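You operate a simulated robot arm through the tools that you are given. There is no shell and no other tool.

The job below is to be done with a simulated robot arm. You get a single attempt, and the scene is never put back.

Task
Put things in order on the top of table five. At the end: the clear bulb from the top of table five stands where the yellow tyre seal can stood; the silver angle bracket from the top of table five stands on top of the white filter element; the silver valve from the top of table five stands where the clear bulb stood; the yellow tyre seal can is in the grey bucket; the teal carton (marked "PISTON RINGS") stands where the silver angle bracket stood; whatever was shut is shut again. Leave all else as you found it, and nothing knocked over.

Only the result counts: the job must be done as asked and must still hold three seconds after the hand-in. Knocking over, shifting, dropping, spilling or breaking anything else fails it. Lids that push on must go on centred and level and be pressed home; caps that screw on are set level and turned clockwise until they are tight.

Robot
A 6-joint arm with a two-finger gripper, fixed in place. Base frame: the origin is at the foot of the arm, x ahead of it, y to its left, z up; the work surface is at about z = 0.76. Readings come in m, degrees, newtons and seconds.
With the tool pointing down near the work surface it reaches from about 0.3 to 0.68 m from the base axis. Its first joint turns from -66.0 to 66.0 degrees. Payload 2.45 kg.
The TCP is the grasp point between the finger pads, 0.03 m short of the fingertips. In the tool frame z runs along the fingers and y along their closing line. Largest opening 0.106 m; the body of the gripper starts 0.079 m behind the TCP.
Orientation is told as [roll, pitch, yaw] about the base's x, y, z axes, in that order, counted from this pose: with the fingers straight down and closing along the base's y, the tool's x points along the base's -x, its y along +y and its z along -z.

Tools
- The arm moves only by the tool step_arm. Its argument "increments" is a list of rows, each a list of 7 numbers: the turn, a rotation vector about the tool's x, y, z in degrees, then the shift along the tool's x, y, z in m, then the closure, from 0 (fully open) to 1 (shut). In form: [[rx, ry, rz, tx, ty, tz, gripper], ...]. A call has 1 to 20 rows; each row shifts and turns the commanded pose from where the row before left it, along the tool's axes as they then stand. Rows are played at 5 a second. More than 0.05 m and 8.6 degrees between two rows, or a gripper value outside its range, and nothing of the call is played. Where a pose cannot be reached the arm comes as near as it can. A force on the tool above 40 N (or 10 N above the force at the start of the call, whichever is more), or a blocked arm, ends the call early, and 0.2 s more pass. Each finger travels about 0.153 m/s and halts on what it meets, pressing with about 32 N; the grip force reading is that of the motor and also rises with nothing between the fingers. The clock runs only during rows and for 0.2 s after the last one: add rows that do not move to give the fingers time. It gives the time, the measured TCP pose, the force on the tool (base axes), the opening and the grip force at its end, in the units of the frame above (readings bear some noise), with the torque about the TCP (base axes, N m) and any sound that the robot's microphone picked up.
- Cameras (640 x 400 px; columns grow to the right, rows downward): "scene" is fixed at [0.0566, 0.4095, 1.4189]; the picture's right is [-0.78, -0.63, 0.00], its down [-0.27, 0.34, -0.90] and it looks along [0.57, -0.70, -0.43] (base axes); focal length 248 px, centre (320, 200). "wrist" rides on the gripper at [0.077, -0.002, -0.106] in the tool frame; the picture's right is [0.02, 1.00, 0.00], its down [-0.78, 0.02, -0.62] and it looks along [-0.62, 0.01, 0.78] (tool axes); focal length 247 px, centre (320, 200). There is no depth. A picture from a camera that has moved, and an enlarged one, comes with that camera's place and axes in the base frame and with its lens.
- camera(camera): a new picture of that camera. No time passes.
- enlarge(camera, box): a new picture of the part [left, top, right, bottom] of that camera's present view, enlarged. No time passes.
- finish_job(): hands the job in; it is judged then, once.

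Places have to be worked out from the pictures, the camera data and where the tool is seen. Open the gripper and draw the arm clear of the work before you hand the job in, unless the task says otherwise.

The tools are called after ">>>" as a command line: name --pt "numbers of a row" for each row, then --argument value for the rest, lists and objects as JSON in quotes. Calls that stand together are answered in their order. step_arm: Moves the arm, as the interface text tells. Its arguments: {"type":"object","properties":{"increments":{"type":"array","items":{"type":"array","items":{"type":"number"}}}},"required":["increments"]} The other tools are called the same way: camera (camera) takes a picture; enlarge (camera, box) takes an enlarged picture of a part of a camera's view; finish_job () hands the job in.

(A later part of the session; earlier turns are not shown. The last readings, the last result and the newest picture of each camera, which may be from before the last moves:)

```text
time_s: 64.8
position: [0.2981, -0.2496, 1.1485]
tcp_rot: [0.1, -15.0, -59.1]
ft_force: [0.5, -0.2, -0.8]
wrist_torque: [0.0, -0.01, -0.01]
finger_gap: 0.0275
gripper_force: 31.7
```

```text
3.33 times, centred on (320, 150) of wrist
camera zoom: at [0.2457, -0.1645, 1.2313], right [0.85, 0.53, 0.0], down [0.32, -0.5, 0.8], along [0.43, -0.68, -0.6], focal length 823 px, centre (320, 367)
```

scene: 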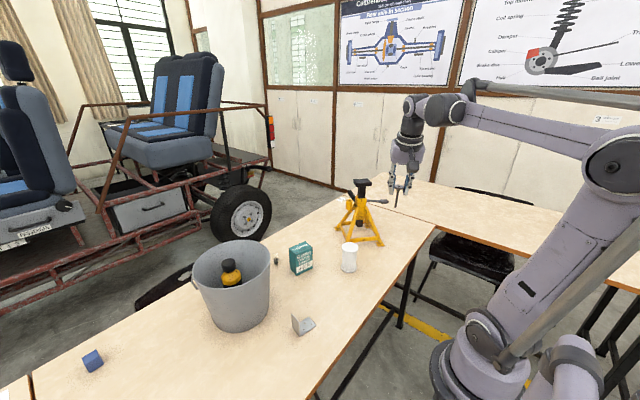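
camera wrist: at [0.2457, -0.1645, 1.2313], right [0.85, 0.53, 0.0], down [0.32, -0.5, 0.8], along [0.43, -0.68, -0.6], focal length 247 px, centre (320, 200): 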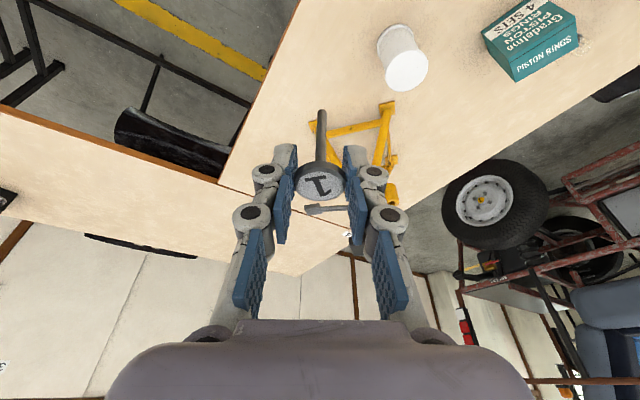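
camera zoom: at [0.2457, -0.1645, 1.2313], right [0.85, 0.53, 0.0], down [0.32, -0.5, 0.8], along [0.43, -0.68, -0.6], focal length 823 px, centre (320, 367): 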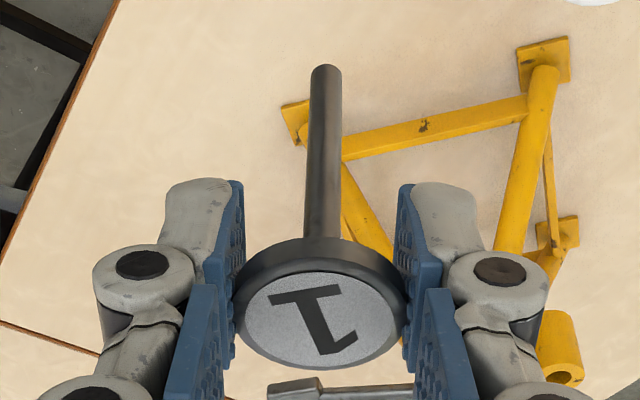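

The stem leans roughly 0.8° sideways relative to vertical in both views. I correct that with a small roll, then move toward the bulb's old spot, staying well inside of the jack stand.

>>> step_arm --pt "0.773 0 -0.207 0 0 0 0.76" --pt "0 0 0 -0.0234 -0.0176 0.0134 0.76" --pt "0 0 0 -0.0234 -0.0176 0.0134 0.76" --pt "0 0 0 -0.0234 -0.0176 0.0134 0.76" --pt "0 0 0 -0.0234 -0.0176 0.0134 0.76" --pt "0 0 0 -0.0234 -0.0176 0.0134 0.76" --pt "0 0 0 -0.0234 -0.0176 0.0134 0.76" --pt "0 0 0 -0.0234 -0.0176 0.0134 0.76" --pt "0 0 0 0 0 0 0.76"

>>> camera --camera "wrist"

>>> enlarge --camera "scene" --box '[390, 150, 470, 230]'

```text
time_s: 66.8
position: [0.2858, -0.4696, 1.1019]
tcp_rot: [-0.5, -15.0, -58.7]
ft_force: [-0.2, 0.1, -0.2]
wrist_torque: [-0.02, -0.01, 0.0]
finger_gap: 0.0274
gripper_force: 32.3
```

```text
taken
camera wrist: at [0.2339, -0.3838, 1.1852], right [0.85, 0.53, -0.02], down [0.33, -0.5, 0.8], along [0.42, -0.68, -0.6], focal length 247 px, centre (320, 200)
```

wrist: 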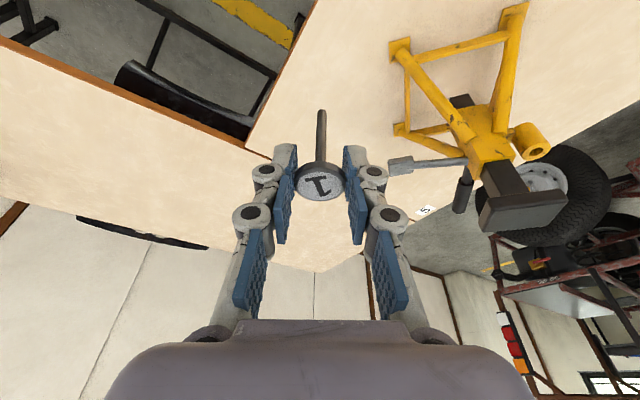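

```text
5.00 times, centred on (430, 190) of scene
camera zoom: at [0.0566, 0.4095, 1.4189], right [-0.78, -0.63, 0.0], down [-0.27, 0.34, -0.9], along [0.57, -0.7, -0.43], focal length 1241 px, centre (-230, 250)
```

zoom: 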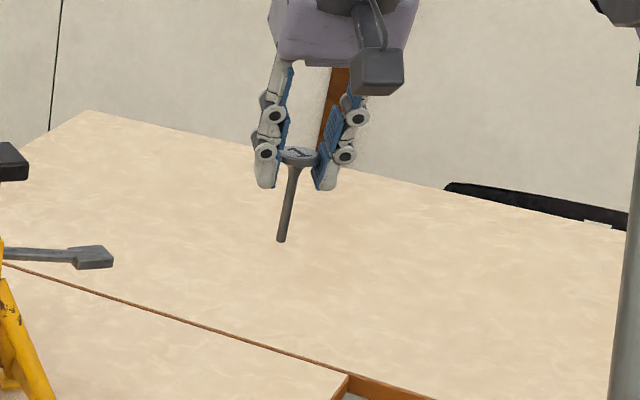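

Clear of the jack. I descend along the tool axis to z≈0.90.

>>> step_arm --pt "0 0 0 -0.0069 0.0001 0.0317 0.76" --pt "0 0 0 -0.0069 0.0001 0.0317 0.76" --pt "0 0 0 -0.0069 0.0001 0.0317 0.76" --pt "0 0 0 -0.0069 0.0001 0.0317 0.76" --pt "0 0 0 -0.0069 0.0001 0.0317 0.76" --pt "0 0 0 -0.0069 0.0001 0.0317 0.76" --pt "0 0 0 -0.0069 0.0001 0.0317 0.76" --pt "0 0 0 0 0 0 0.76"

>>> camera --camera "wrist"

>>> enlarge --camera "scene" --box '[380, 190, 430, 250]'

```text
time_s: 68.6
position: [0.3398, -0.5588, 0.8987]
tcp_rot: [-0.7, -15.0, -58.7]
ft_force: [0.0, 0.1, -1.0]
wrist_torque: [0.01, -0.01, -0.03]
finger_gap: 0.0274
gripper_force: 32.1
```

```text
taken
camera wrist: at [0.2867, -0.4736, 0.9819], right [0.85, 0.53, -0.02], down [0.33, -0.5, 0.8], along [0.42, -0.68, -0.6], focal length 247 px, centre (320, 200)
```

wrist: 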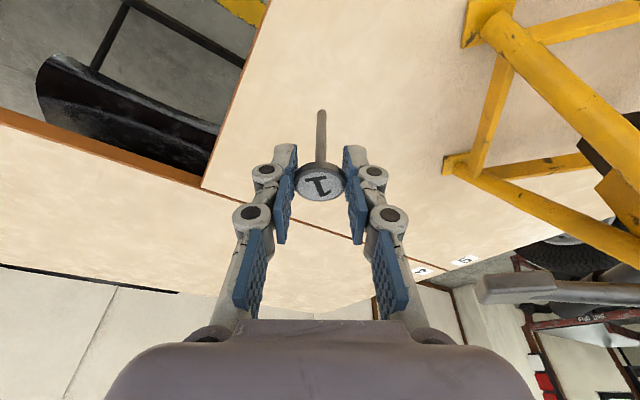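

```text
6.67 times, centred on (405, 220) of scene
camera zoom: at [0.0566, 0.4095, 1.4189], right [-0.78, -0.63, 0.0], down [-0.27, 0.34, -0.9], along [0.57, -0.7, -0.43], focal length 1654 px, centre (-247, 67)
```

zoom: 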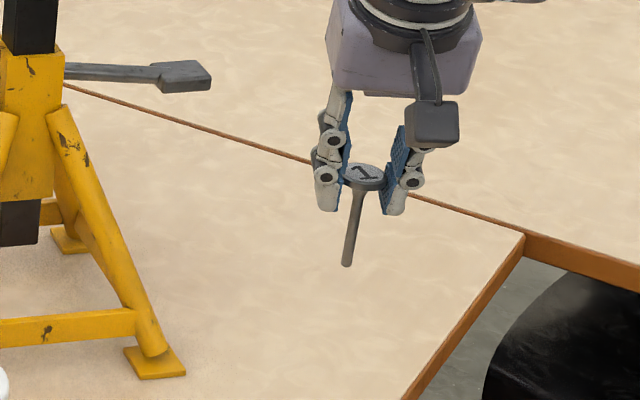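

The stem is vertical within measuring error. I go down to about 1 cm above the placing height.

>>> step_arm --pt "0 0 0 -0.0006 0.0003 0.0138 0.76" --pt "0 0 0 -0.0006 0.0003 0.0138 0.76" --pt "0 0 0 -0.0006 0.0002 0.0138 0.76" --pt "0 0 0 -0.0006 0.0002 0.0136 0.76" --pt "0 0 0 0 0 0 0.76"

>>> enlarge --camera "wrist" --box '[220, 80, 420, 240]'

>>> enlarge --camera "scene" --box '[380, 205, 430, 255]'

```text
time_s: 69.8
position: [0.347, -0.5736, 0.845]
tcp_rot: [-0.8, -14.9, -58.8]
ft_force: [0.4, 0.6, 0.5]
wrist_torque: [-0.02, 0.01, -0.01]
finger_gap: 0.0273
gripper_force: 32.2
```

```text
2.50 times, centred on (320, 160) of wrist
camera zoom: at [0.2952, -0.4885, 0.9295], right [0.85, 0.53, -0.02], down [0.33, -0.5, 0.8], along [0.42, -0.68, -0.6], focal length 617 px, centre (320, 300)
```

zoom: 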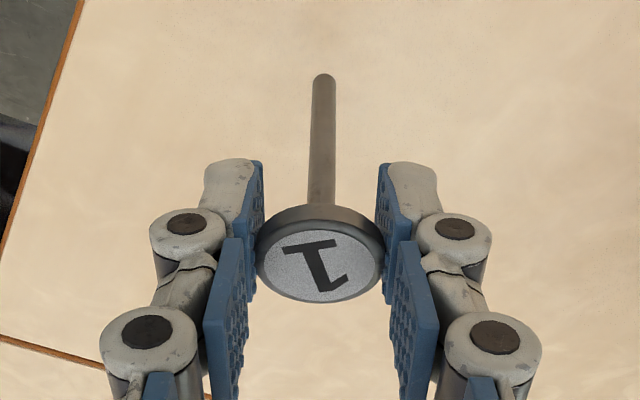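

```text
8.00 times, centred on (405, 230) of scene
camera zoom: at [0.0566, 0.4095, 1.4189], right [-0.78, -0.63, 0.0], down [-0.27, 0.34, -0.9], along [0.57, -0.7, -0.43], focal length 1985 px, centre (-360, -40)
```

zoom: 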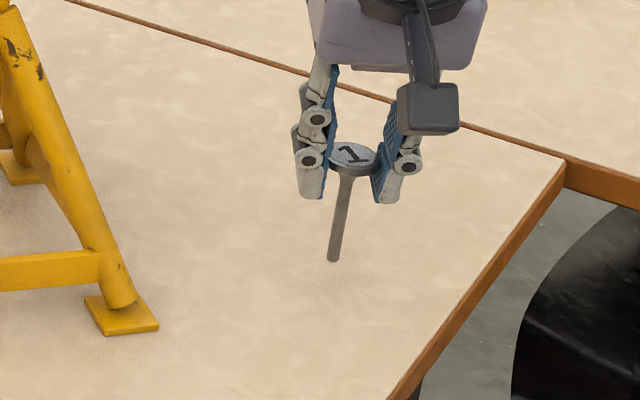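

By both cameras the tip is about 4 mm further out than the bulb was, so I shift back that much while lowering to about 2 mm above the table.

>>> step_arm --pt "0 0 0 0.003 0 0.0036 0.76" --pt "0 0 0 0.0031 0 0.0036 0.76" --pt "0 0 0 0 0 0 0.76"

>>> enlarge --camera "wrist" --box '[220, 80, 420, 240]'

>>> enlarge --camera "scene" --box '[380, 205, 430, 255]'

```text
time_s: 70.6
position: [0.3455, -0.5714, 0.8376]
tcp_rot: [-0.7, -15.1, -58.8]
ft_force: [-0.5, -0.2, -0.7]
wrist_torque: [0.03, -0.01, -0.01]
finger_gap: 0.0274
gripper_force: 32.1
```

```text
2.50 times, centred on (320, 160) of wrist
camera zoom: at [0.2929, -0.4848, 0.9209], right [0.85, 0.53, -0.02], down [0.33, -0.5, 0.8], along [0.42, -0.68, -0.6], focal length 617 px, centre (320, 300)
```

zoom: 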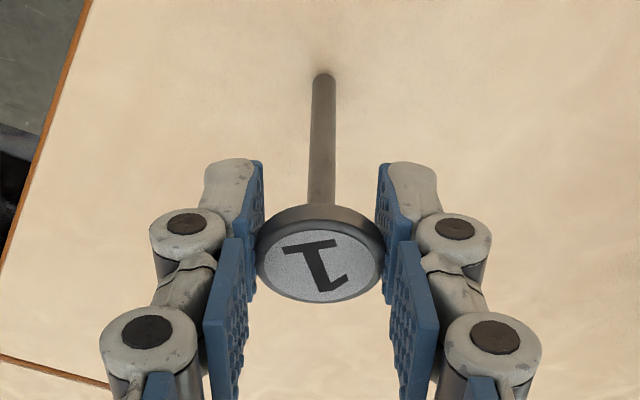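

```text
8.00 times, centred on (405, 230) of scene
camera zoom: at [0.0566, 0.4095, 1.4189], right [-0.78, -0.63, 0.0], down [-0.27, 0.34, -0.9], along [0.57, -0.7, -0.43], focal length 1985 px, centre (-360, -40)
```

zoom: 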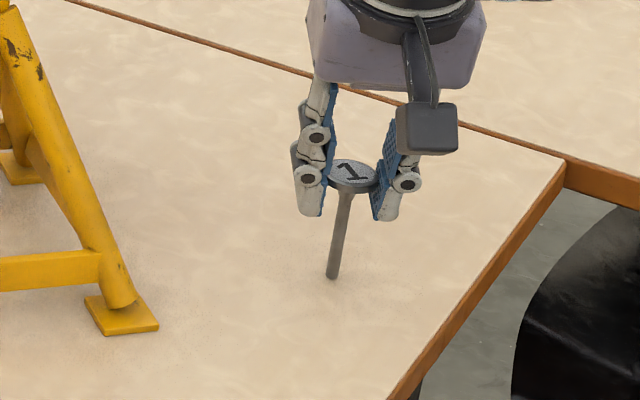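

The tip is within about 3 mm of where the bulb stood. I lower the last couple of millimetres in 0.8 mm steps.

>>> step_arm --pt "0 0 0 0.0002 0 0.0008 0.76" --pt "0 0 0 0.0002 0 0.0008 0.76" --pt "0 0 0 0 0 0 0.76" --pt "0 0 0 0 0 0 0.76"

```text
time_s: 71.6
position: [0.3456, -0.5705, 0.8363]
tcp_rot: [-0.8, -15.0, -58.8]
ft_force: [-0.8, 0.0, 0.5]
wrist_torque: [-0.02, 0.02, 0.0]
finger_gap: 0.0275
gripper_force: 32.4
```

>>> step_arm --pt "0 0 0 0.0002 0 0.0006 0.76" --pt "0 0 0 0 0 0 0.76" --pt "0 0 0 0 0 0 0.76"

>>> enlarge --camera "wrist" --box '[220, 80, 420, 240]'

```text
time_s: 72.4
position: [0.3452, -0.5704, 0.836]
tcp_rot: [-0.7, -15.0, -58.8]
ft_force: [-0.7, 0.4, 6.0]
wrist_torque: [0.04, 0.1, 0.02]
finger_gap: 0.0275
gripper_force: 31.8
```

```text
2.50 times, centred on (320, 160) of wrist
camera zoom: at [0.2935, -0.4848, 0.9192], right [0.85, 0.53, -0.02], down [0.33, -0.5, 0.8], along [0.42, -0.69, -0.6], focal length 617 px, centre (320, 300)
```

zoom: 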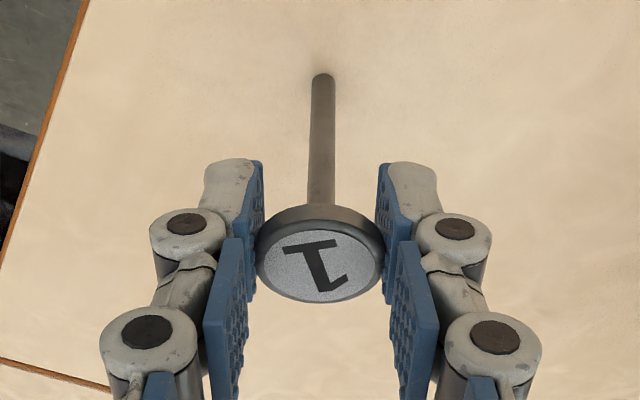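

The tip is on the table with 6 N of push. I ease off slightly, then open the fingers slowly and evenly.

>>> step_arm --pt "0 0 0 -0.0001 0 -0.0004 0.76" --pt "0 0 0 0 0 0 0.76" --pt "0 0 0 0 0 0 0.745" --pt "0 0 0 0 0 0 0.735" --pt "0 0 0 0 0 0 0.725" --pt "0 0 0 0 0 0 0.715" --pt "0 0 0 0 0 0 0.7" --pt "0 0 0 0 0 0 0.68"

>>> enlarge --camera "wrist" --box '[220, 80, 420, 240]'

>>> enlarge --camera "scene" --box '[380, 205, 430, 255]'

```text
time_s: 74.2
position: [0.3467, -0.5703, 0.8368]
tcp_rot: [-0.6, -15.0, -58.8]
ft_force: [-0.7, -0.2, 0.7]
wrist_torque: [-0.01, 0.01, 0.04]
finger_gap: 0.0338
gripper_force: 0.0
```

```text
2.50 times, centred on (320, 160) of wrist
camera zoom: at [0.2938, -0.485, 0.9197], right [0.85, 0.53, -0.02], down [0.33, -0.5, 0.8], along [0.42, -0.68, -0.6], focal length 617 px, centre (320, 300)
```

zoom: 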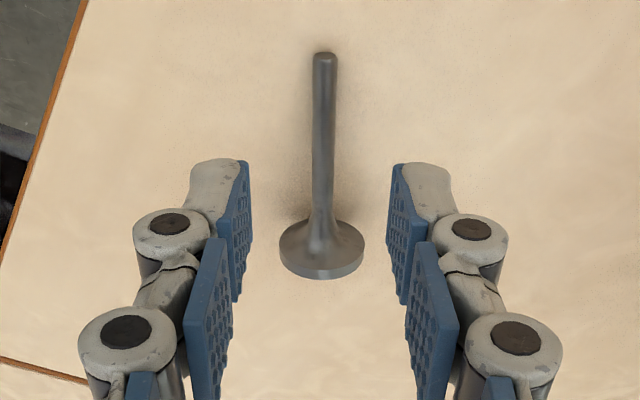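

```text
8.00 times, centred on (405, 230) of scene
camera zoom: at [0.0566, 0.4095, 1.4189], right [-0.78, -0.63, 0.0], down [-0.27, 0.34, -0.9], along [0.57, -0.7, -0.43], focal length 1985 px, centre (-360, -40)
```

zoom: 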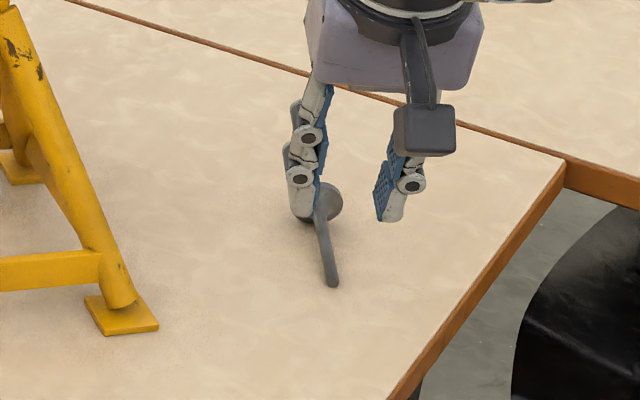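

Releasing let the valve tip outward: it now lies with the head outward and the stem toward me, so I will have to stand it up again. First I look closely at how it lies.

>>> camera --camera "wrist"

>>> enlarge --camera "scene" --box '[390, 220, 425, 250]'

```text
taken
camera wrist: at [0.2938, -0.485, 0.9197], right [0.85, 0.53, -0.02], down [0.33, -0.5, 0.8], along [0.42, -0.68, -0.6], focal length 247 px, centre (320, 200)
```

wrist: 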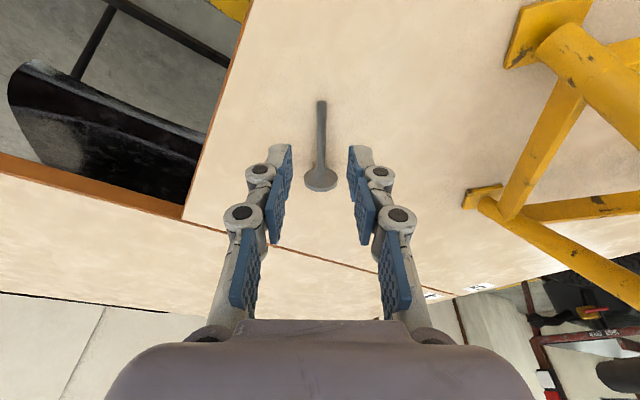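

```text
13.33 times, centred on (408, 235) of scene
camera zoom: at [0.0566, 0.4095, 1.4189], right [-0.78, -0.63, 0.0], down [-0.27, 0.34, -0.9], along [0.57, -0.7, -0.43], focal length 3308 px, centre (-847, -267)
```

zoom: 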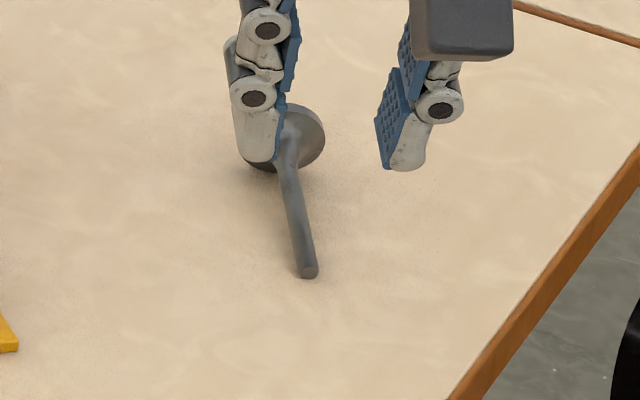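

The valve lies along the radial direction with its head at about radial 0.733. I back up along the tool axis for a good look before regrasping it.

>>> step_arm --pt "0 0 0 0 0 -0.02 0.6" --pt "0 0 0 0 0 -0.03 0.5" --pt "0 0 0 0 0 -0.03 0.4" --pt "0 0 0 0 0 -0.03 0.4" --pt "0 0 0 0 0 0 0.4"

>>> enlarge --camera "wrist" --box '[220, 60, 420, 220]'

>>> enlarge --camera "scene" --box '[390, 220, 425, 250]'

```text
time_s: 75.4
position: [0.3332, -0.5449, 0.9454]
tcp_rot: [-0.7, -14.9, -58.8]
ft_force: [0.3, 0.4, -0.3]
wrist_torque: [0.03, 0.0, -0.02]
finger_gap: 0.0637
gripper_force: 0.1
```

```text
2.50 times, centred on (320, 140) of wrist
camera zoom: at [0.2806, -0.4592, 1.0276], right [0.85, 0.53, -0.02], down [0.33, -0.5, 0.8], along [0.42, -0.68, -0.6], focal length 617 px, centre (320, 350)
```

zoom: 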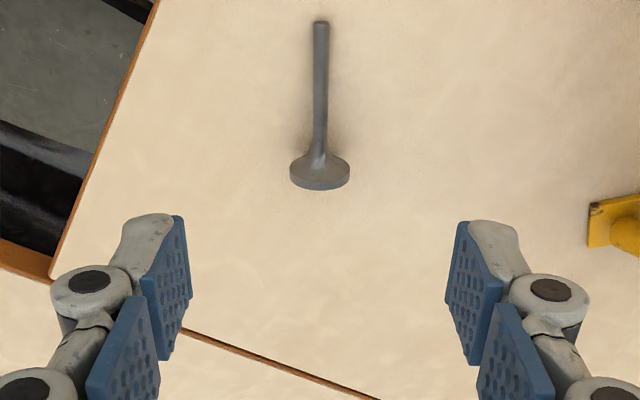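

```text
13.33 times, centred on (408, 235) of scene
camera zoom: at [0.0566, 0.4095, 1.4189], right [-0.78, -0.63, 0.0], down [-0.27, 0.34, -0.9], along [0.57, -0.7, -0.43], focal length 3308 px, centre (-847, -267)
```

zoom: 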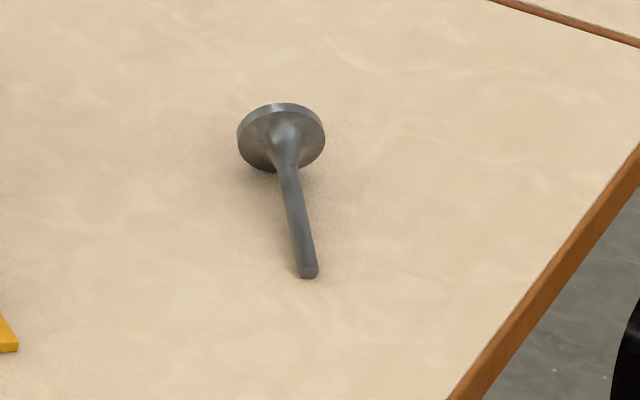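

The valve lies along the radial line with head centre near radial 0.730. I undo the roll trim, tilt to 20°, and come in above the head to grip it by the rim and carry it to open space for regrasping.

>>> step_arm --pt "-0.773 0 0.207 0 0 0 0.4" --pt "0 -5 0 0 0 0 0.4" --pt "0 0 0 -0.0067 0 0.0277 0.4" --pt "0 0 0 -0.0067 0 0.0277 0.4" --pt "0 0 0 -0.0067 0 0.0277 0.4" --pt "0 0 0 -0.0067 0 0.0277 0.4" --pt "0 0 0 0 0 0 0.4"

>>> enlarge --camera "wrist" --box '[220, 60, 420, 220]'

>>> enlarge --camera "scene" --box '[370, 195, 440, 250]'

```text
time_s: 77.0
position: [0.3637, -0.5995, 0.847]
tcp_rot: [0.2, -20.0, -59.1]
ft_force: [0.0, -0.2, 0.1]
wrist_torque: [-0.02, 0.01, 0.01]
finger_gap: 0.0635
gripper_force: 0.0
```

```text
2.50 times, centred on (320, 140) of wrist
camera zoom: at [0.3076, -0.5081, 0.9209], right [0.85, 0.53, 0.0], down [0.28, -0.44, 0.85], along [0.45, -0.72, -0.52], focal length 617 px, centre (320, 350)
```

zoom: 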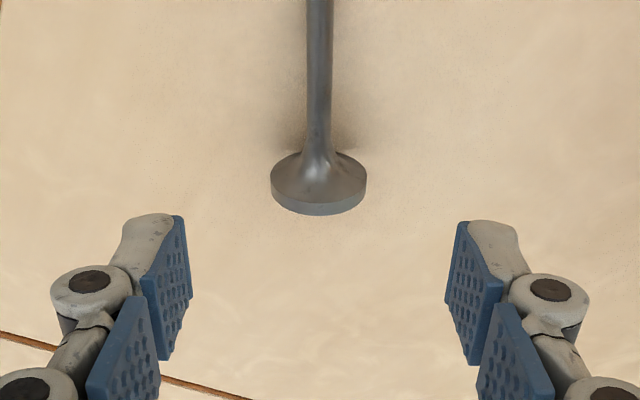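

```text
7.27 times, centred on (405, 222) of scene
camera zoom: at [0.0566, 0.4095, 1.4189], right [-0.78, -0.63, 0.0], down [-0.27, 0.34, -0.9], along [0.57, -0.7, -0.43], focal length 1804 px, centre (-298, 36)
```

zoom: 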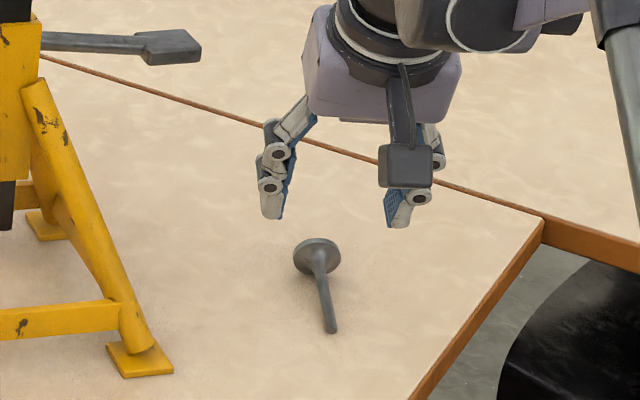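

The head sits about 2 mm off the finger centreline. I correct that and go down so the fingertips straddle the head just above the table.

>>> step_arm --pt "0 0 0 -0.0013 -0.0006 0.0184 0.4" --pt "0 0 0 -0.0013 -0.0006 0.0184 0.4" --pt "0 0 0 -0.0013 -0.0005 0.0184 0.4" --pt "0 0 0 0 0 0 0.4"

>>> enlarge --camera "wrist" --box '[220, 80, 420, 240]'

>>> enlarge --camera "scene" --box '[380, 205, 430, 250]'

```text
time_s: 78.0
position: [0.3746, -0.618, 0.7967]
tcp_rot: [0.1, -20.0, -59.1]
ft_force: [-1.1, -0.2, -0.2]
wrist_torque: [-0.03, 0.01, 0.07]
finger_gap: 0.0638
gripper_force: 0.1
```

```text
2.50 times, centred on (320, 160) of wrist
camera zoom: at [0.3173, -0.5275, 0.8706], right [0.85, 0.53, 0.0], down [0.28, -0.44, 0.85], along [0.45, -0.72, -0.52], focal length 617 px, centre (320, 300)
```

zoom: 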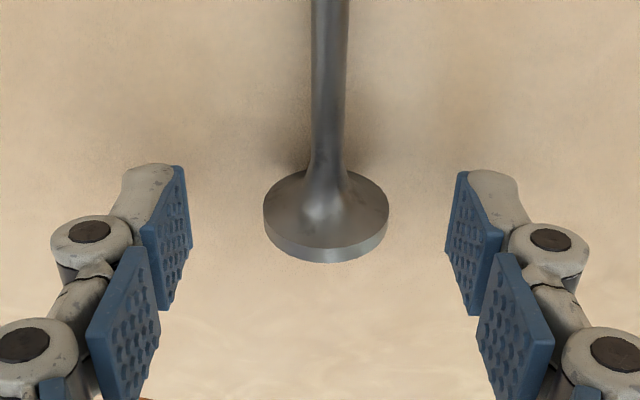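

```text
8.89 times, centred on (405, 228) of scene
camera zoom: at [0.0566, 0.4095, 1.4189], right [-0.78, -0.63, 0.0], down [-0.27, 0.34, -0.9], along [0.57, -0.7, -0.43], focal length 2206 px, centre (-436, -44)
```

zoom: 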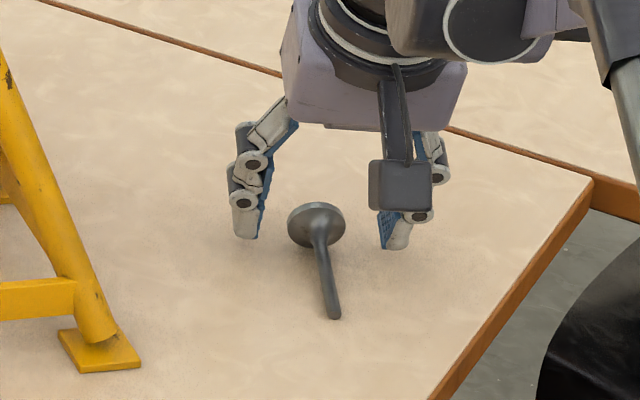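

The head is centred between the fingertips. I close on it.

>>> step_arm --pt "0 0 0 0 0 0 0.6" --pt "0 0 0 0 0 0 0.69" --pt "0 0 0 0 0 0 0.71" --pt "0 0 0 0 0 0 0.73" --pt "0 0 0 0 0 0 0.76" --pt "0 0 0 0 0 0 0.78" --pt "0 0 0 0 0 0 0.78"

>>> enlarge --camera "wrist" --box '[220, 80, 420, 240]'

```text
time_s: 79.6
position: [0.3742, -0.6176, 0.797]
tcp_rot: [0.2, -20.0, -59.2]
ft_force: [0.4, 0.1, 0.4]
wrist_torque: [0.04, 0.0, 0.01]
finger_gap: 0.028
gripper_force: 31.9
```

```text
2.50 times, centred on (320, 160) of wrist
camera zoom: at [0.3174, -0.5274, 0.8709], right [0.85, 0.53, 0.0], down [0.28, -0.44, 0.85], along [0.45, -0.72, -0.52], focal length 617 px, centre (320, 300)
```

zoom: 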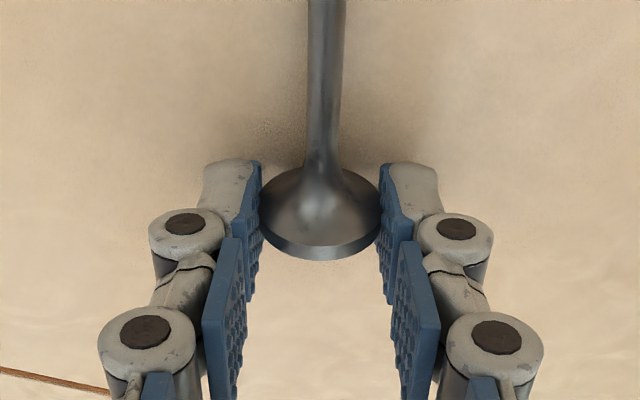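

Gripped at a 0.028 m gap. I lift a few centimetres and see whether the stem swings or stays put.

>>> step_arm --pt "0 0 0 -0.0034 0 -0.0094 0.78" --pt "0 0 0 -0.0086 0 -0.0235 0.78" --pt "0 0 0 -0.0086 0 -0.0235 0.78" --pt "0 0 0 -0.0086 0 -0.0235 0.78" --pt "0 0 0 0 0 0 0.78"

>>> enlarge --camera "wrist" --box '[220, 40, 420, 240]'

>>> enlarge --camera "scene" --box '[380, 195, 430, 245]'

```text
time_s: 80.8
position: [0.3759, -0.6208, 0.8839]
tcp_rot: [0.2, -20.1, -59.1]
ft_force: [-0.1, 0.6, 0.4]
wrist_torque: [0.02, 0.01, 0.02]
finger_gap: 0.0281
gripper_force: 32.1
```

```text
2.00 times, centred on (320, 140) of wrist
camera zoom: at [0.3182, -0.5293, 0.9572], right [0.85, 0.53, 0.0], down [0.28, -0.44, 0.85], along [0.45, -0.72, -0.52], focal length 494 px, centre (320, 320)
```

zoom: 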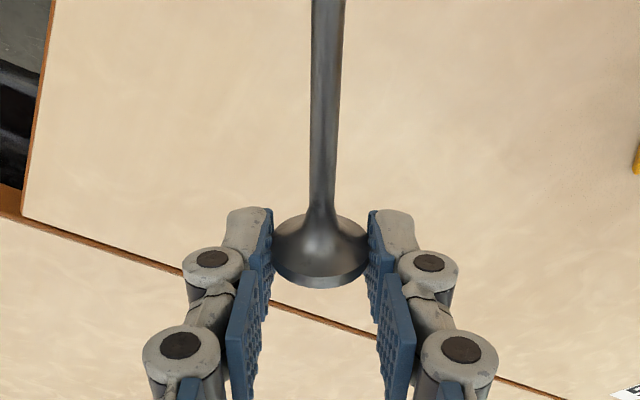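

```text
8.00 times, centred on (405, 220) of scene
camera zoom: at [0.0566, 0.4095, 1.4189], right [-0.78, -0.63, 0.0], down [-0.27, 0.34, -0.9], along [0.57, -0.7, -0.43], focal length 1985 px, centre (-360, 40)
```

zoom: 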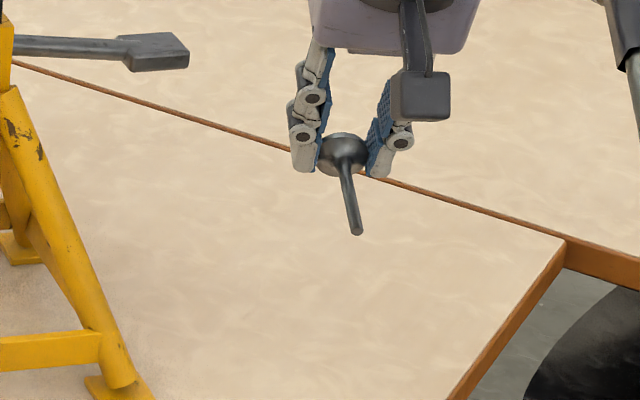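

The valve holds its angle in the grip. I carry it inward and up, then turn to yaw -12° on the way to the open area near the valve's original place.

>>> step_arm --pt "0 0 0 0.0213 0 -0.029 0.78" --pt "0 0 0 0.0213 0 -0.029 0.78" --pt "0 0 0 0.0213 0 -0.029 0.78" --pt "0 0 0 0.0213 0 -0.029 0.78" --pt "0 0 0 0.0213 0 -0.029 0.78" --pt "0 0 0 0.0213 0 -0.029 0.78" --pt "0 0 0 0.0213 0 -0.029 0.78" --pt "0 0 0 0.0213 0 -0.029 0.78" --pt "0 0 0 0.0213 0 -0.029 0.78" --pt "0 0 0 0.0213 0 -0.029 0.78" --pt "-2.679 0 -7.361 0 0 0 0.78" --pt "-2.679 0 -7.361 0 0 0 0.78" --pt "-2.679 0 -7.361 0 0 0 0.78" --pt "-2.679 0 -7.361 0 0 0 0.78" --pt "-2.679 0 -7.361 0 0 0 0.78" --pt "-2.679 0 -7.361 0 0 0 0.78" --pt "0 0 0 0 0 0 0.78"

>>> camera --camera "wrist"

>>> camera --camera "scene"

```text
time_s: 84.4
position: [0.243, -0.3522, 1.0813]
tcp_rot: [0.1, -20.1, -11.9]
ft_force: [-0.4, 0.7, -0.8]
wrist_torque: [-0.03, -0.04, -0.01]
finger_gap: 0.0277
gripper_force: 32.3
out of reach, approached as far as the arm can: row 14, 15, 16
```

```text
taken
camera wrist: at [0.1371, -0.3327, 1.1562], right [0.19, 0.98, -0.01], down [0.51, -0.09, 0.85], along [0.84, -0.16, -0.52], focal length 247 px, centre (320, 200)
```

wrist: 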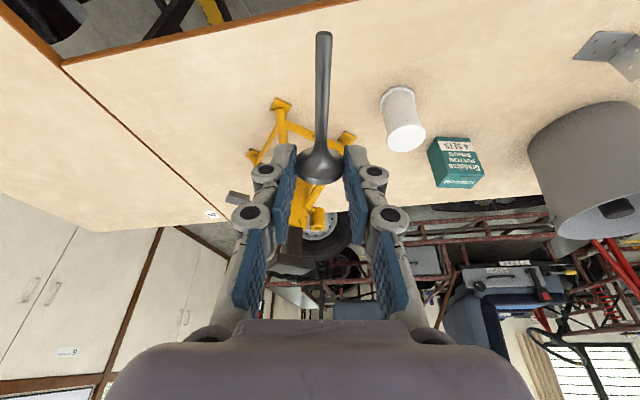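

```text
taken
```

scene: 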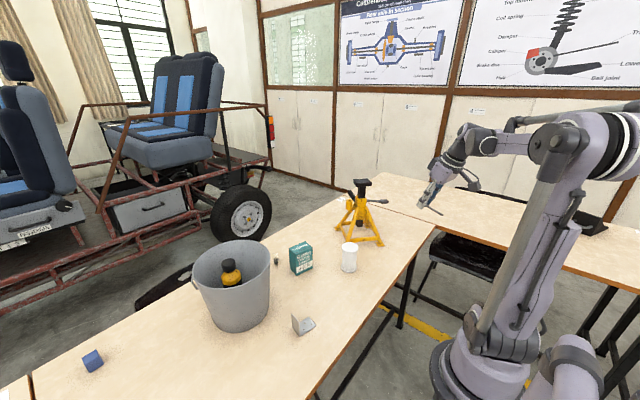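

Wrist orientation is as wanted. Now I carry the valve over to the open area, stopping above the laying spot.

>>> step_arm --pt "0 0 0 -0.0056 0.0327 0.0175 0.78" --pt "0 0 0 -0.0056 0.0327 0.0175 0.78" --pt "0 0 0 -0.0056 0.0327 0.0175 0.78" --pt "0 0 0 -0.0056 0.0327 0.0175 0.78" --pt "0 0 0 -0.0056 0.0327 0.0175 0.78" --pt "0 0 0 -0.0056 0.0327 0.0175 0.78" --pt "0 0 0 -0.0056 0.0327 0.0175 0.78" --pt "0 0 0 -0.0056 0.0327 0.0175 0.78" --pt "0 0 0 -0.0056 0.0327 0.0175 0.78" --pt "0 0 0 0 0 0 0.78"

>>> camera --camera "wrist"

>>> enlarge --camera "scene" --box '[280, 200, 380, 310]'

```text
time_s: 86.6
position: [0.403, -0.0862, 0.9532]
tcp_rot: [0.2, -20.1, -12.0]
ft_force: [-0.6, -0.1, -0.2]
wrist_torque: [0.0, 0.01, -0.01]
finger_gap: 0.0278
gripper_force: 32.3
```

```text
taken
camera wrist: at [0.2983, -0.0658, 1.0252], right [0.19, 0.98, -0.01], down [0.51, -0.09, 0.85], along [0.84, -0.16, -0.52], focal length 247 px, centre (320, 200)
```

wrist: 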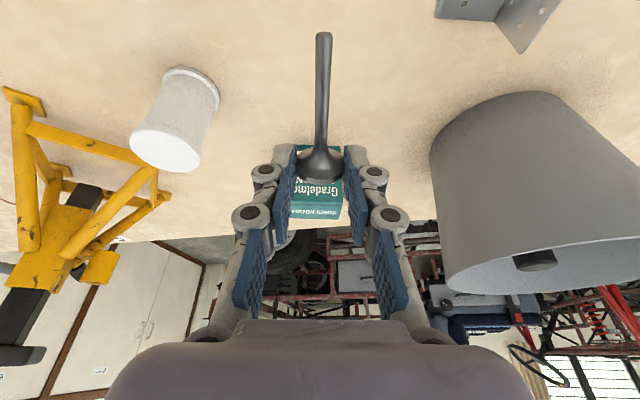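

```text
3.64 times, centred on (330, 255) of scene
camera zoom: at [0.0566, 0.4095, 1.4189], right [-0.78, -0.63, 0.0], down [-0.27, 0.34, -0.9], along [0.57, -0.7, -0.43], focal length 902 px, centre (284, 0)
```

zoom: 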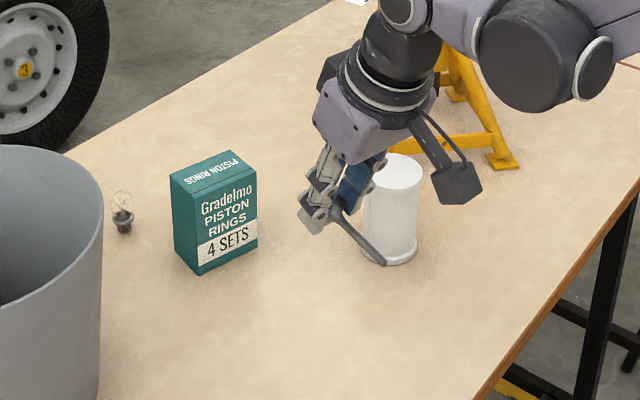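

I lower the valve straight down to lay it on the table here.

>>> step_arm --pt "0 0 0 0.0103 0 0.0282 0.78" --pt "0 0 0 0.0103 0 0.0282 0.78" --pt "0 0 0 0.0103 0 0.0282 0.78" --pt "0 0 0 0.0103 0 0.0282 0.78" --pt "0 0 0 0.0086 0 0.0235 0.78" --pt "0 0 0 0.0017 0 0.0047 0.78" --pt "0 0 0 0 0 0 0.78"

>>> enlarge --camera "wrist" --box '[220, 40, 420, 240]'

>>> enlarge --camera "scene" --box '[290, 240, 360, 310]'

```text
time_s: 88.2
position: [0.4061, -0.0845, 0.8077]
tcp_rot: [0.1, -20.0, -12.0]
ft_force: [1.0, 0.0, 0.1]
wrist_torque: [0.0, -0.03, 0.01]
finger_gap: 0.0282
gripper_force: 32.0
out of reach, approached as far as the arm can: row 5, 6
```

```text
2.00 times, centred on (320, 140) of wrist
camera zoom: at [0.301, -0.0654, 0.8814], right [0.19, 0.98, -0.01], down [0.51, -0.09, 0.85], along [0.84, -0.16, -0.52], focal length 494 px, centre (320, 320)
```

zoom: 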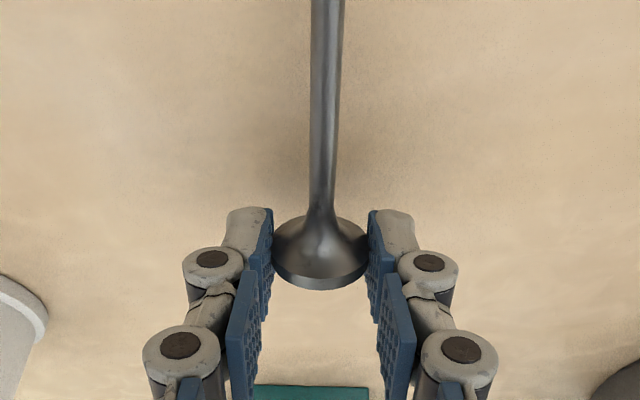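

```text
5.71 times, centred on (325, 275) of scene
camera zoom: at [0.0566, 0.4095, 1.4189], right [-0.78, -0.63, 0.0], down [-0.27, 0.34, -0.9], along [0.57, -0.7, -0.43], focal length 1418 px, centre (291, -229)
```

zoom: 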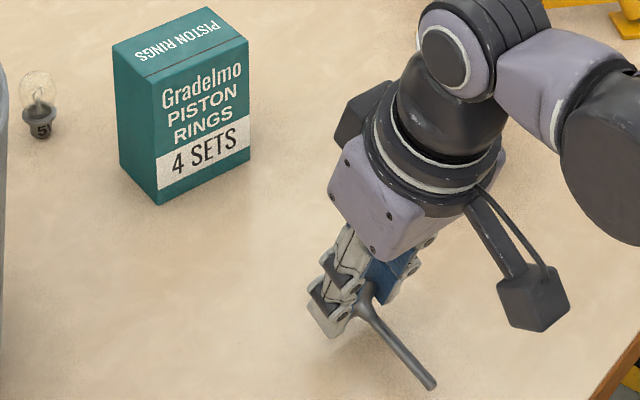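

The near-radius limit stops me 1 cm high. I move 5 cm further out, where it is still clear, and finish lowering.

>>> step_arm --pt "0 0 0 -0.0235 0 0.0086 0.78" --pt "0 0 0 -0.0235 0 0.0086 0.78" --pt "0 0 0 0.0014 0 0.0038 0.78" --pt "0 0 0 0.0014 0 0.0038 0.78" --pt "0 0 0 0 0 0 0.78"

>>> enlarge --camera "wrist" --box '[220, 40, 420, 240]'

```text
time_s: 89.4
position: [0.455, -0.0947, 0.8001]
tcp_rot: [0.0, -20.1, -12.0]
ft_force: [-0.6, 0.3, 1.0]
wrist_torque: [-0.01, 0.04, -0.02]
finger_gap: 0.0281
gripper_force: 31.4
```

```text
2.00 times, centred on (320, 140) of wrist
camera zoom: at [0.3502, -0.0752, 0.8736], right [0.19, 0.98, -0.01], down [0.51, -0.09, 0.85], along [0.84, -0.16, -0.52], focal length 494 px, centre (320, 320)
```

zoom: 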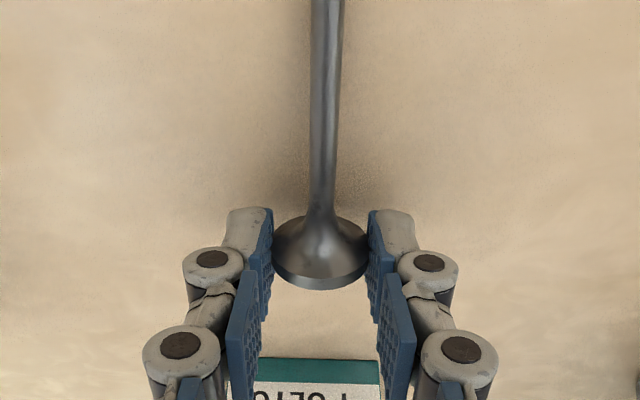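

>>> step_arm --pt "0 0 0 0.0004 0 0.0011 0.78" --pt "0 0 0 0.0004 0 0.0011 0.78" --pt "0 0 0 0 0 0 0.78" --pt "0 0 0 0 0 0 0.74" --pt "0 0 0 0 0 0 0.6" --pt "0 0 0 0 0 0 0.4" --pt "0 0 0 0 0 0 0.4"

>>> enlarge --camera "wrist" --box '[220, 40, 420, 240]'

>>> enlarge --camera "scene" --box '[290, 240, 360, 310]'

```text
time_s: 91.0
position: [0.4563, -0.0955, 0.7954]
tcp_rot: [0.1, -20.1, -12.0]
ft_force: [-0.9, 0.1, -0.1]
wrist_torque: [0.02, 0.0, -0.03]
finger_gap: 0.0636
gripper_force: 0.0
```

```text
2.00 times, centred on (320, 140) of wrist
camera zoom: at [0.3502, -0.076, 0.8707], right [0.19, 0.98, -0.01], down [0.51, -0.09, 0.85], along [0.84, -0.16, -0.52], focal length 494 px, centre (320, 320)
```

zoom: 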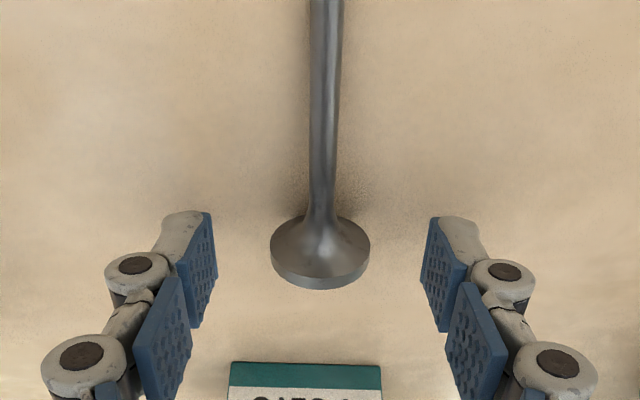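

```text
5.71 times, centred on (325, 275) of scene
camera zoom: at [0.0566, 0.4095, 1.4189], right [-0.78, -0.63, 0.0], down [-0.27, 0.34, -0.9], along [0.57, -0.7, -0.43], focal length 1418 px, centre (291, -229)
```

zoom: 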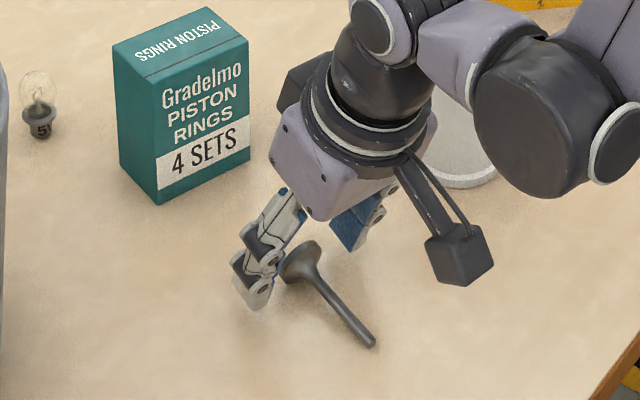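

The valve lies as before with its head near radial 0.474. I back off, swing the tool to a 20° inward tilt and line up above the head, so that a later 80° turn will stand the valve up.

>>> step_arm --pt "0 0 0 0 0 -0.025 0.4" --pt "0 0 0 0 0 -0.025 0.4" --pt "0 0 0 0 0 -0.025 0.4" --pt "0 0 0 0 0 -0.025 0.4" --pt "0 8 0 0 0 0 0.4" --pt "0 8 0 0 0 0 0.4" --pt "0 8 0 0 0 0 0.4" --pt "0 8 0 0 0 0 0.4" --pt "0 8 0 0 0 0 0.4" --pt "0 0 0 -0.0264 0 0.0002 0.4" --pt "0 0 0 -0.0264 0 0.0002 0.4" --pt "0 0 0 -0.0264 0 0.0002 0.4" --pt "0 0 0 0 0 0 0.4"

>>> camera --camera "wrist"

>>> enlarge --camera "scene" --box '[270, 210, 370, 310]'

```text
time_s: 93.8
position: [0.4971, -0.1055, 0.8635]
tcp_rot: [0.1, 19.9, -12.0]
ft_force: [0.1, -1.1, 0.0]
wrist_torque: [0.02, 0.0, -0.02]
finger_gap: 0.0636
gripper_force: 0.0
```

```text
taken
camera wrist: at [0.4612, -0.1004, 0.9899], right [0.19, 0.98, 0.01], down [0.93, -0.18, 0.32], along [0.31, -0.05, -0.95], focal length 247 px, centre (320, 200)
```

wrist: 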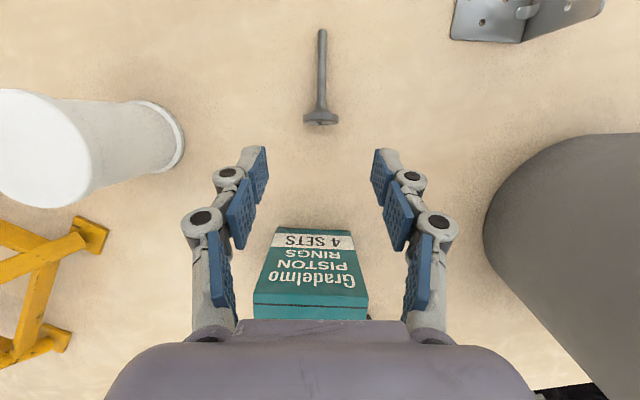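

```text
4.00 times, centred on (320, 260) of scene
camera zoom: at [0.0566, 0.4095, 1.4189], right [-0.78, -0.63, 0.0], down [-0.27, 0.34, -0.9], along [0.57, -0.7, -0.43], focal length 992 px, centre (320, -40)
```

zoom: 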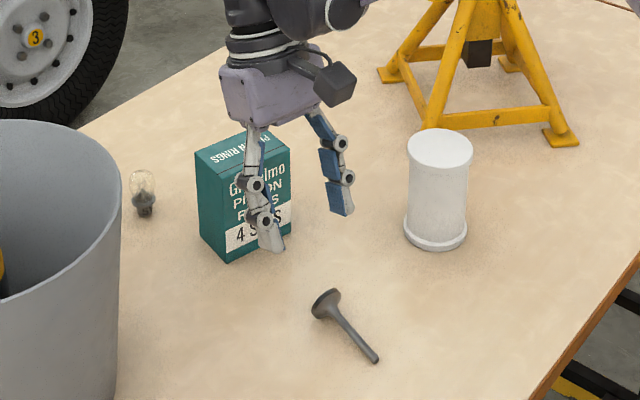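

Head at radial ≈0.471, well centred. I move in along the tool axis so the fingertips straddle it just above the table.

>>> step_arm --pt "0 0 0 0.0013 0.0003 0.024 0.4" --pt "0 0 0 0.0013 0.0003 0.024 0.4" --pt "0 0 0 0.0013 0.0002 0.024 0.4" --pt "0 0 0 0 0 0 0.4"

>>> enlarge --camera "wrist" --box '[220, 80, 420, 240]'

>>> enlarge --camera "scene" --box '[270, 220, 360, 310]'

```text
time_s: 94.8
position: [0.4681, -0.096, 0.7964]
tcp_rot: [0.1, 19.9, -12.0]
ft_force: [-0.2, -0.1, -0.3]
wrist_torque: [-0.01, 0.0, 0.03]
finger_gap: 0.0633
gripper_force: 0.0
```

```text
2.50 times, centred on (320, 160) of wrist
camera zoom: at [0.4335, -0.0917, 0.9227], right [0.19, 0.98, 0.01], down [0.93, -0.18, 0.32], along [0.31, -0.05, -0.95], focal length 617 px, centre (320, 300)
```

zoom: 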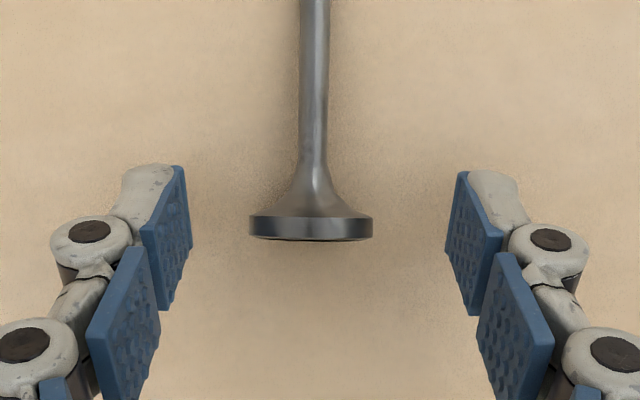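

```text
4.44 times, centred on (315, 265) of scene
camera zoom: at [0.0566, 0.4095, 1.4189], right [-0.78, -0.63, 0.0], down [-0.27, 0.34, -0.9], along [0.57, -0.7, -0.43], focal length 1103 px, centre (342, -89)
```

zoom: 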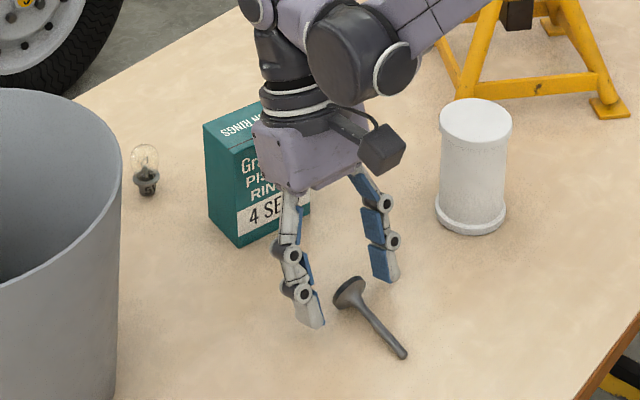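

The head sits about 4 mm toward one finger, so I shift and then close on it.

>>> step_arm --pt "0 0 0 0 -0.004 0 0.4" --pt "0 0 0 0 0 0 0.6" --pt "0 0 0 0 0 0 0.68" --pt "0 0 0 0 0 0 0.7" --pt "0 0 0 0 0 0 0.715" --pt "0 0 0 0 0 0 0.73" --pt "0 0 0 0 0 0 0.75" --pt "0 0 0 0 0 0 0.77" --pt "0 0 0 0 0 0 0.77"

>>> enlarge --camera "wrist" --box '[220, 80, 420, 240]'

```text
time_s: 96.8
position: [0.4677, -0.1016, 0.7973]
tcp_rot: [0.1, 20.0, -12.0]
ft_force: [0.3, 0.0, 0.4]
wrist_torque: [-0.02, -0.01, 0.0]
finger_gap: 0.028
gripper_force: 32.0
```

```text
2.50 times, centred on (320, 160) of wrist
camera zoom: at [0.4329, -0.0961, 0.9233], right [0.19, 0.98, 0.01], down [0.93, -0.18, 0.32], along [0.31, -0.05, -0.95], focal length 617 px, centre (320, 300)
```

zoom: 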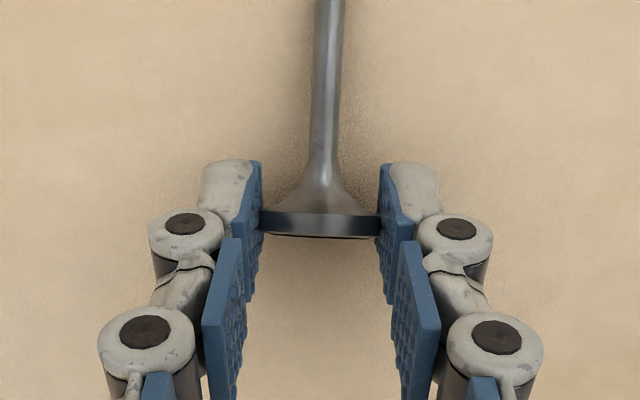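

The head is gripped. I lift well clear of the carton and start turning the tool outward.

>>> step_arm --pt "0 0 0 0.0051 0 -0.0141 0.77" --pt "0 0 0 0.0103 0 -0.0282 0.77" --pt "0 0 0 0.0103 0 -0.0282 0.77" --pt "0 0 0 0.0103 0 -0.0282 0.77" --pt "0 0 0 0.0103 0 -0.0282 0.77" --pt "0 0 0 0.0103 0 -0.0282 0.77" --pt "0 0 0 0.0103 0 -0.0282 0.77" --pt "0 0 0 0.0103 0 -0.0282 0.77" --pt "0 -6.67 0 0 0 0 0.77" --pt "0 -6.67 0 0 0 0 0.77" --pt "0 -6.66 0 0 0 0 0.77" --pt "0 0 0 0 0 0 0.77"

>>> enlarge --camera "wrist" --box '[220, 40, 420, 240]'

>>> camera --camera "scene"

```text
time_s: 99.4
position: [0.4672, -0.1015, 1.0221]
tcp_rot: [0.2, -0.2, -12.0]
ft_force: [-0.2, 0.1, -0.5]
wrist_torque: [0.02, 0.0, -0.02]
finger_gap: 0.028
gripper_force: 32.2
```

```text
2.00 times, centred on (320, 140) of wrist
camera zoom: at [0.3918, -0.0884, 1.1286], right [0.19, 0.98, 0.0], down [0.77, -0.15, 0.62], along [0.61, -0.12, -0.78], focal length 494 px, centre (320, 320)
```

zoom: 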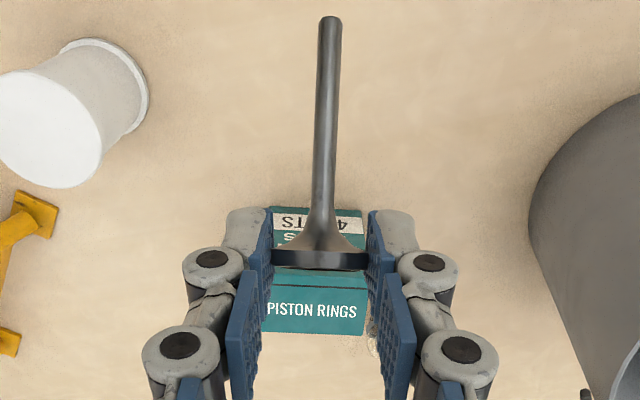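

```text
taken
```

scene: 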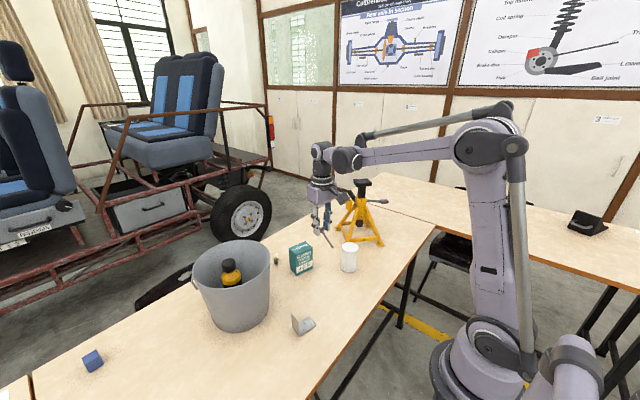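

The valve turned with the tool and is about 1.3° skewed sideways, which I will trim later. I carry it toward the bulb's old spot, still with the tool vertical, and yaw to -59°.

>>> step_arm --pt "0 0 0 0.0131 -0.0333 -0.0098 0.77" --pt "0 0 0 0.0131 -0.0333 -0.0098 0.77" --pt "0 0 0 0.0131 -0.0333 -0.0098 0.77" --pt "0 0 0 0.0131 -0.0333 -0.0098 0.77" --pt "0 0 0 0.0131 -0.0333 -0.0098 0.77" --pt "0 0 0 0.0131 -0.0333 -0.0098 0.77" --pt "0 0 0 0.0131 -0.0333 -0.0098 0.77" --pt "0 0 0 0.0131 -0.0333 -0.0098 0.77" --pt "0 0 0 0.0131 -0.0333 -0.0098 0.77" --pt "0 0 0 0.0131 -0.0333 -0.0098 0.77" --pt "0 0 7.833 0 0 0 0.77" --pt "0 0 7.833 0 0 0 0.77" --pt "0 0 7.833 0 0 0 0.77" --pt "0 0 7.833 0 0 0 0.77" --pt "0 0 7.833 0 0 0 0.77" --pt "0 0 7.833 0 0 0 0.77" --pt "0 0 0 0 0 0 0.77"

```text
time_s: 103.0
position: [0.2688, -0.4007, 1.1185]
tcp_rot: [0.2, 0.0, -59.1]
ft_force: [-0.3, -0.1, -1.2]
wrist_torque: [0.0, 0.03, -0.02]
finger_gap: 0.0279
gripper_force: 32.5
```

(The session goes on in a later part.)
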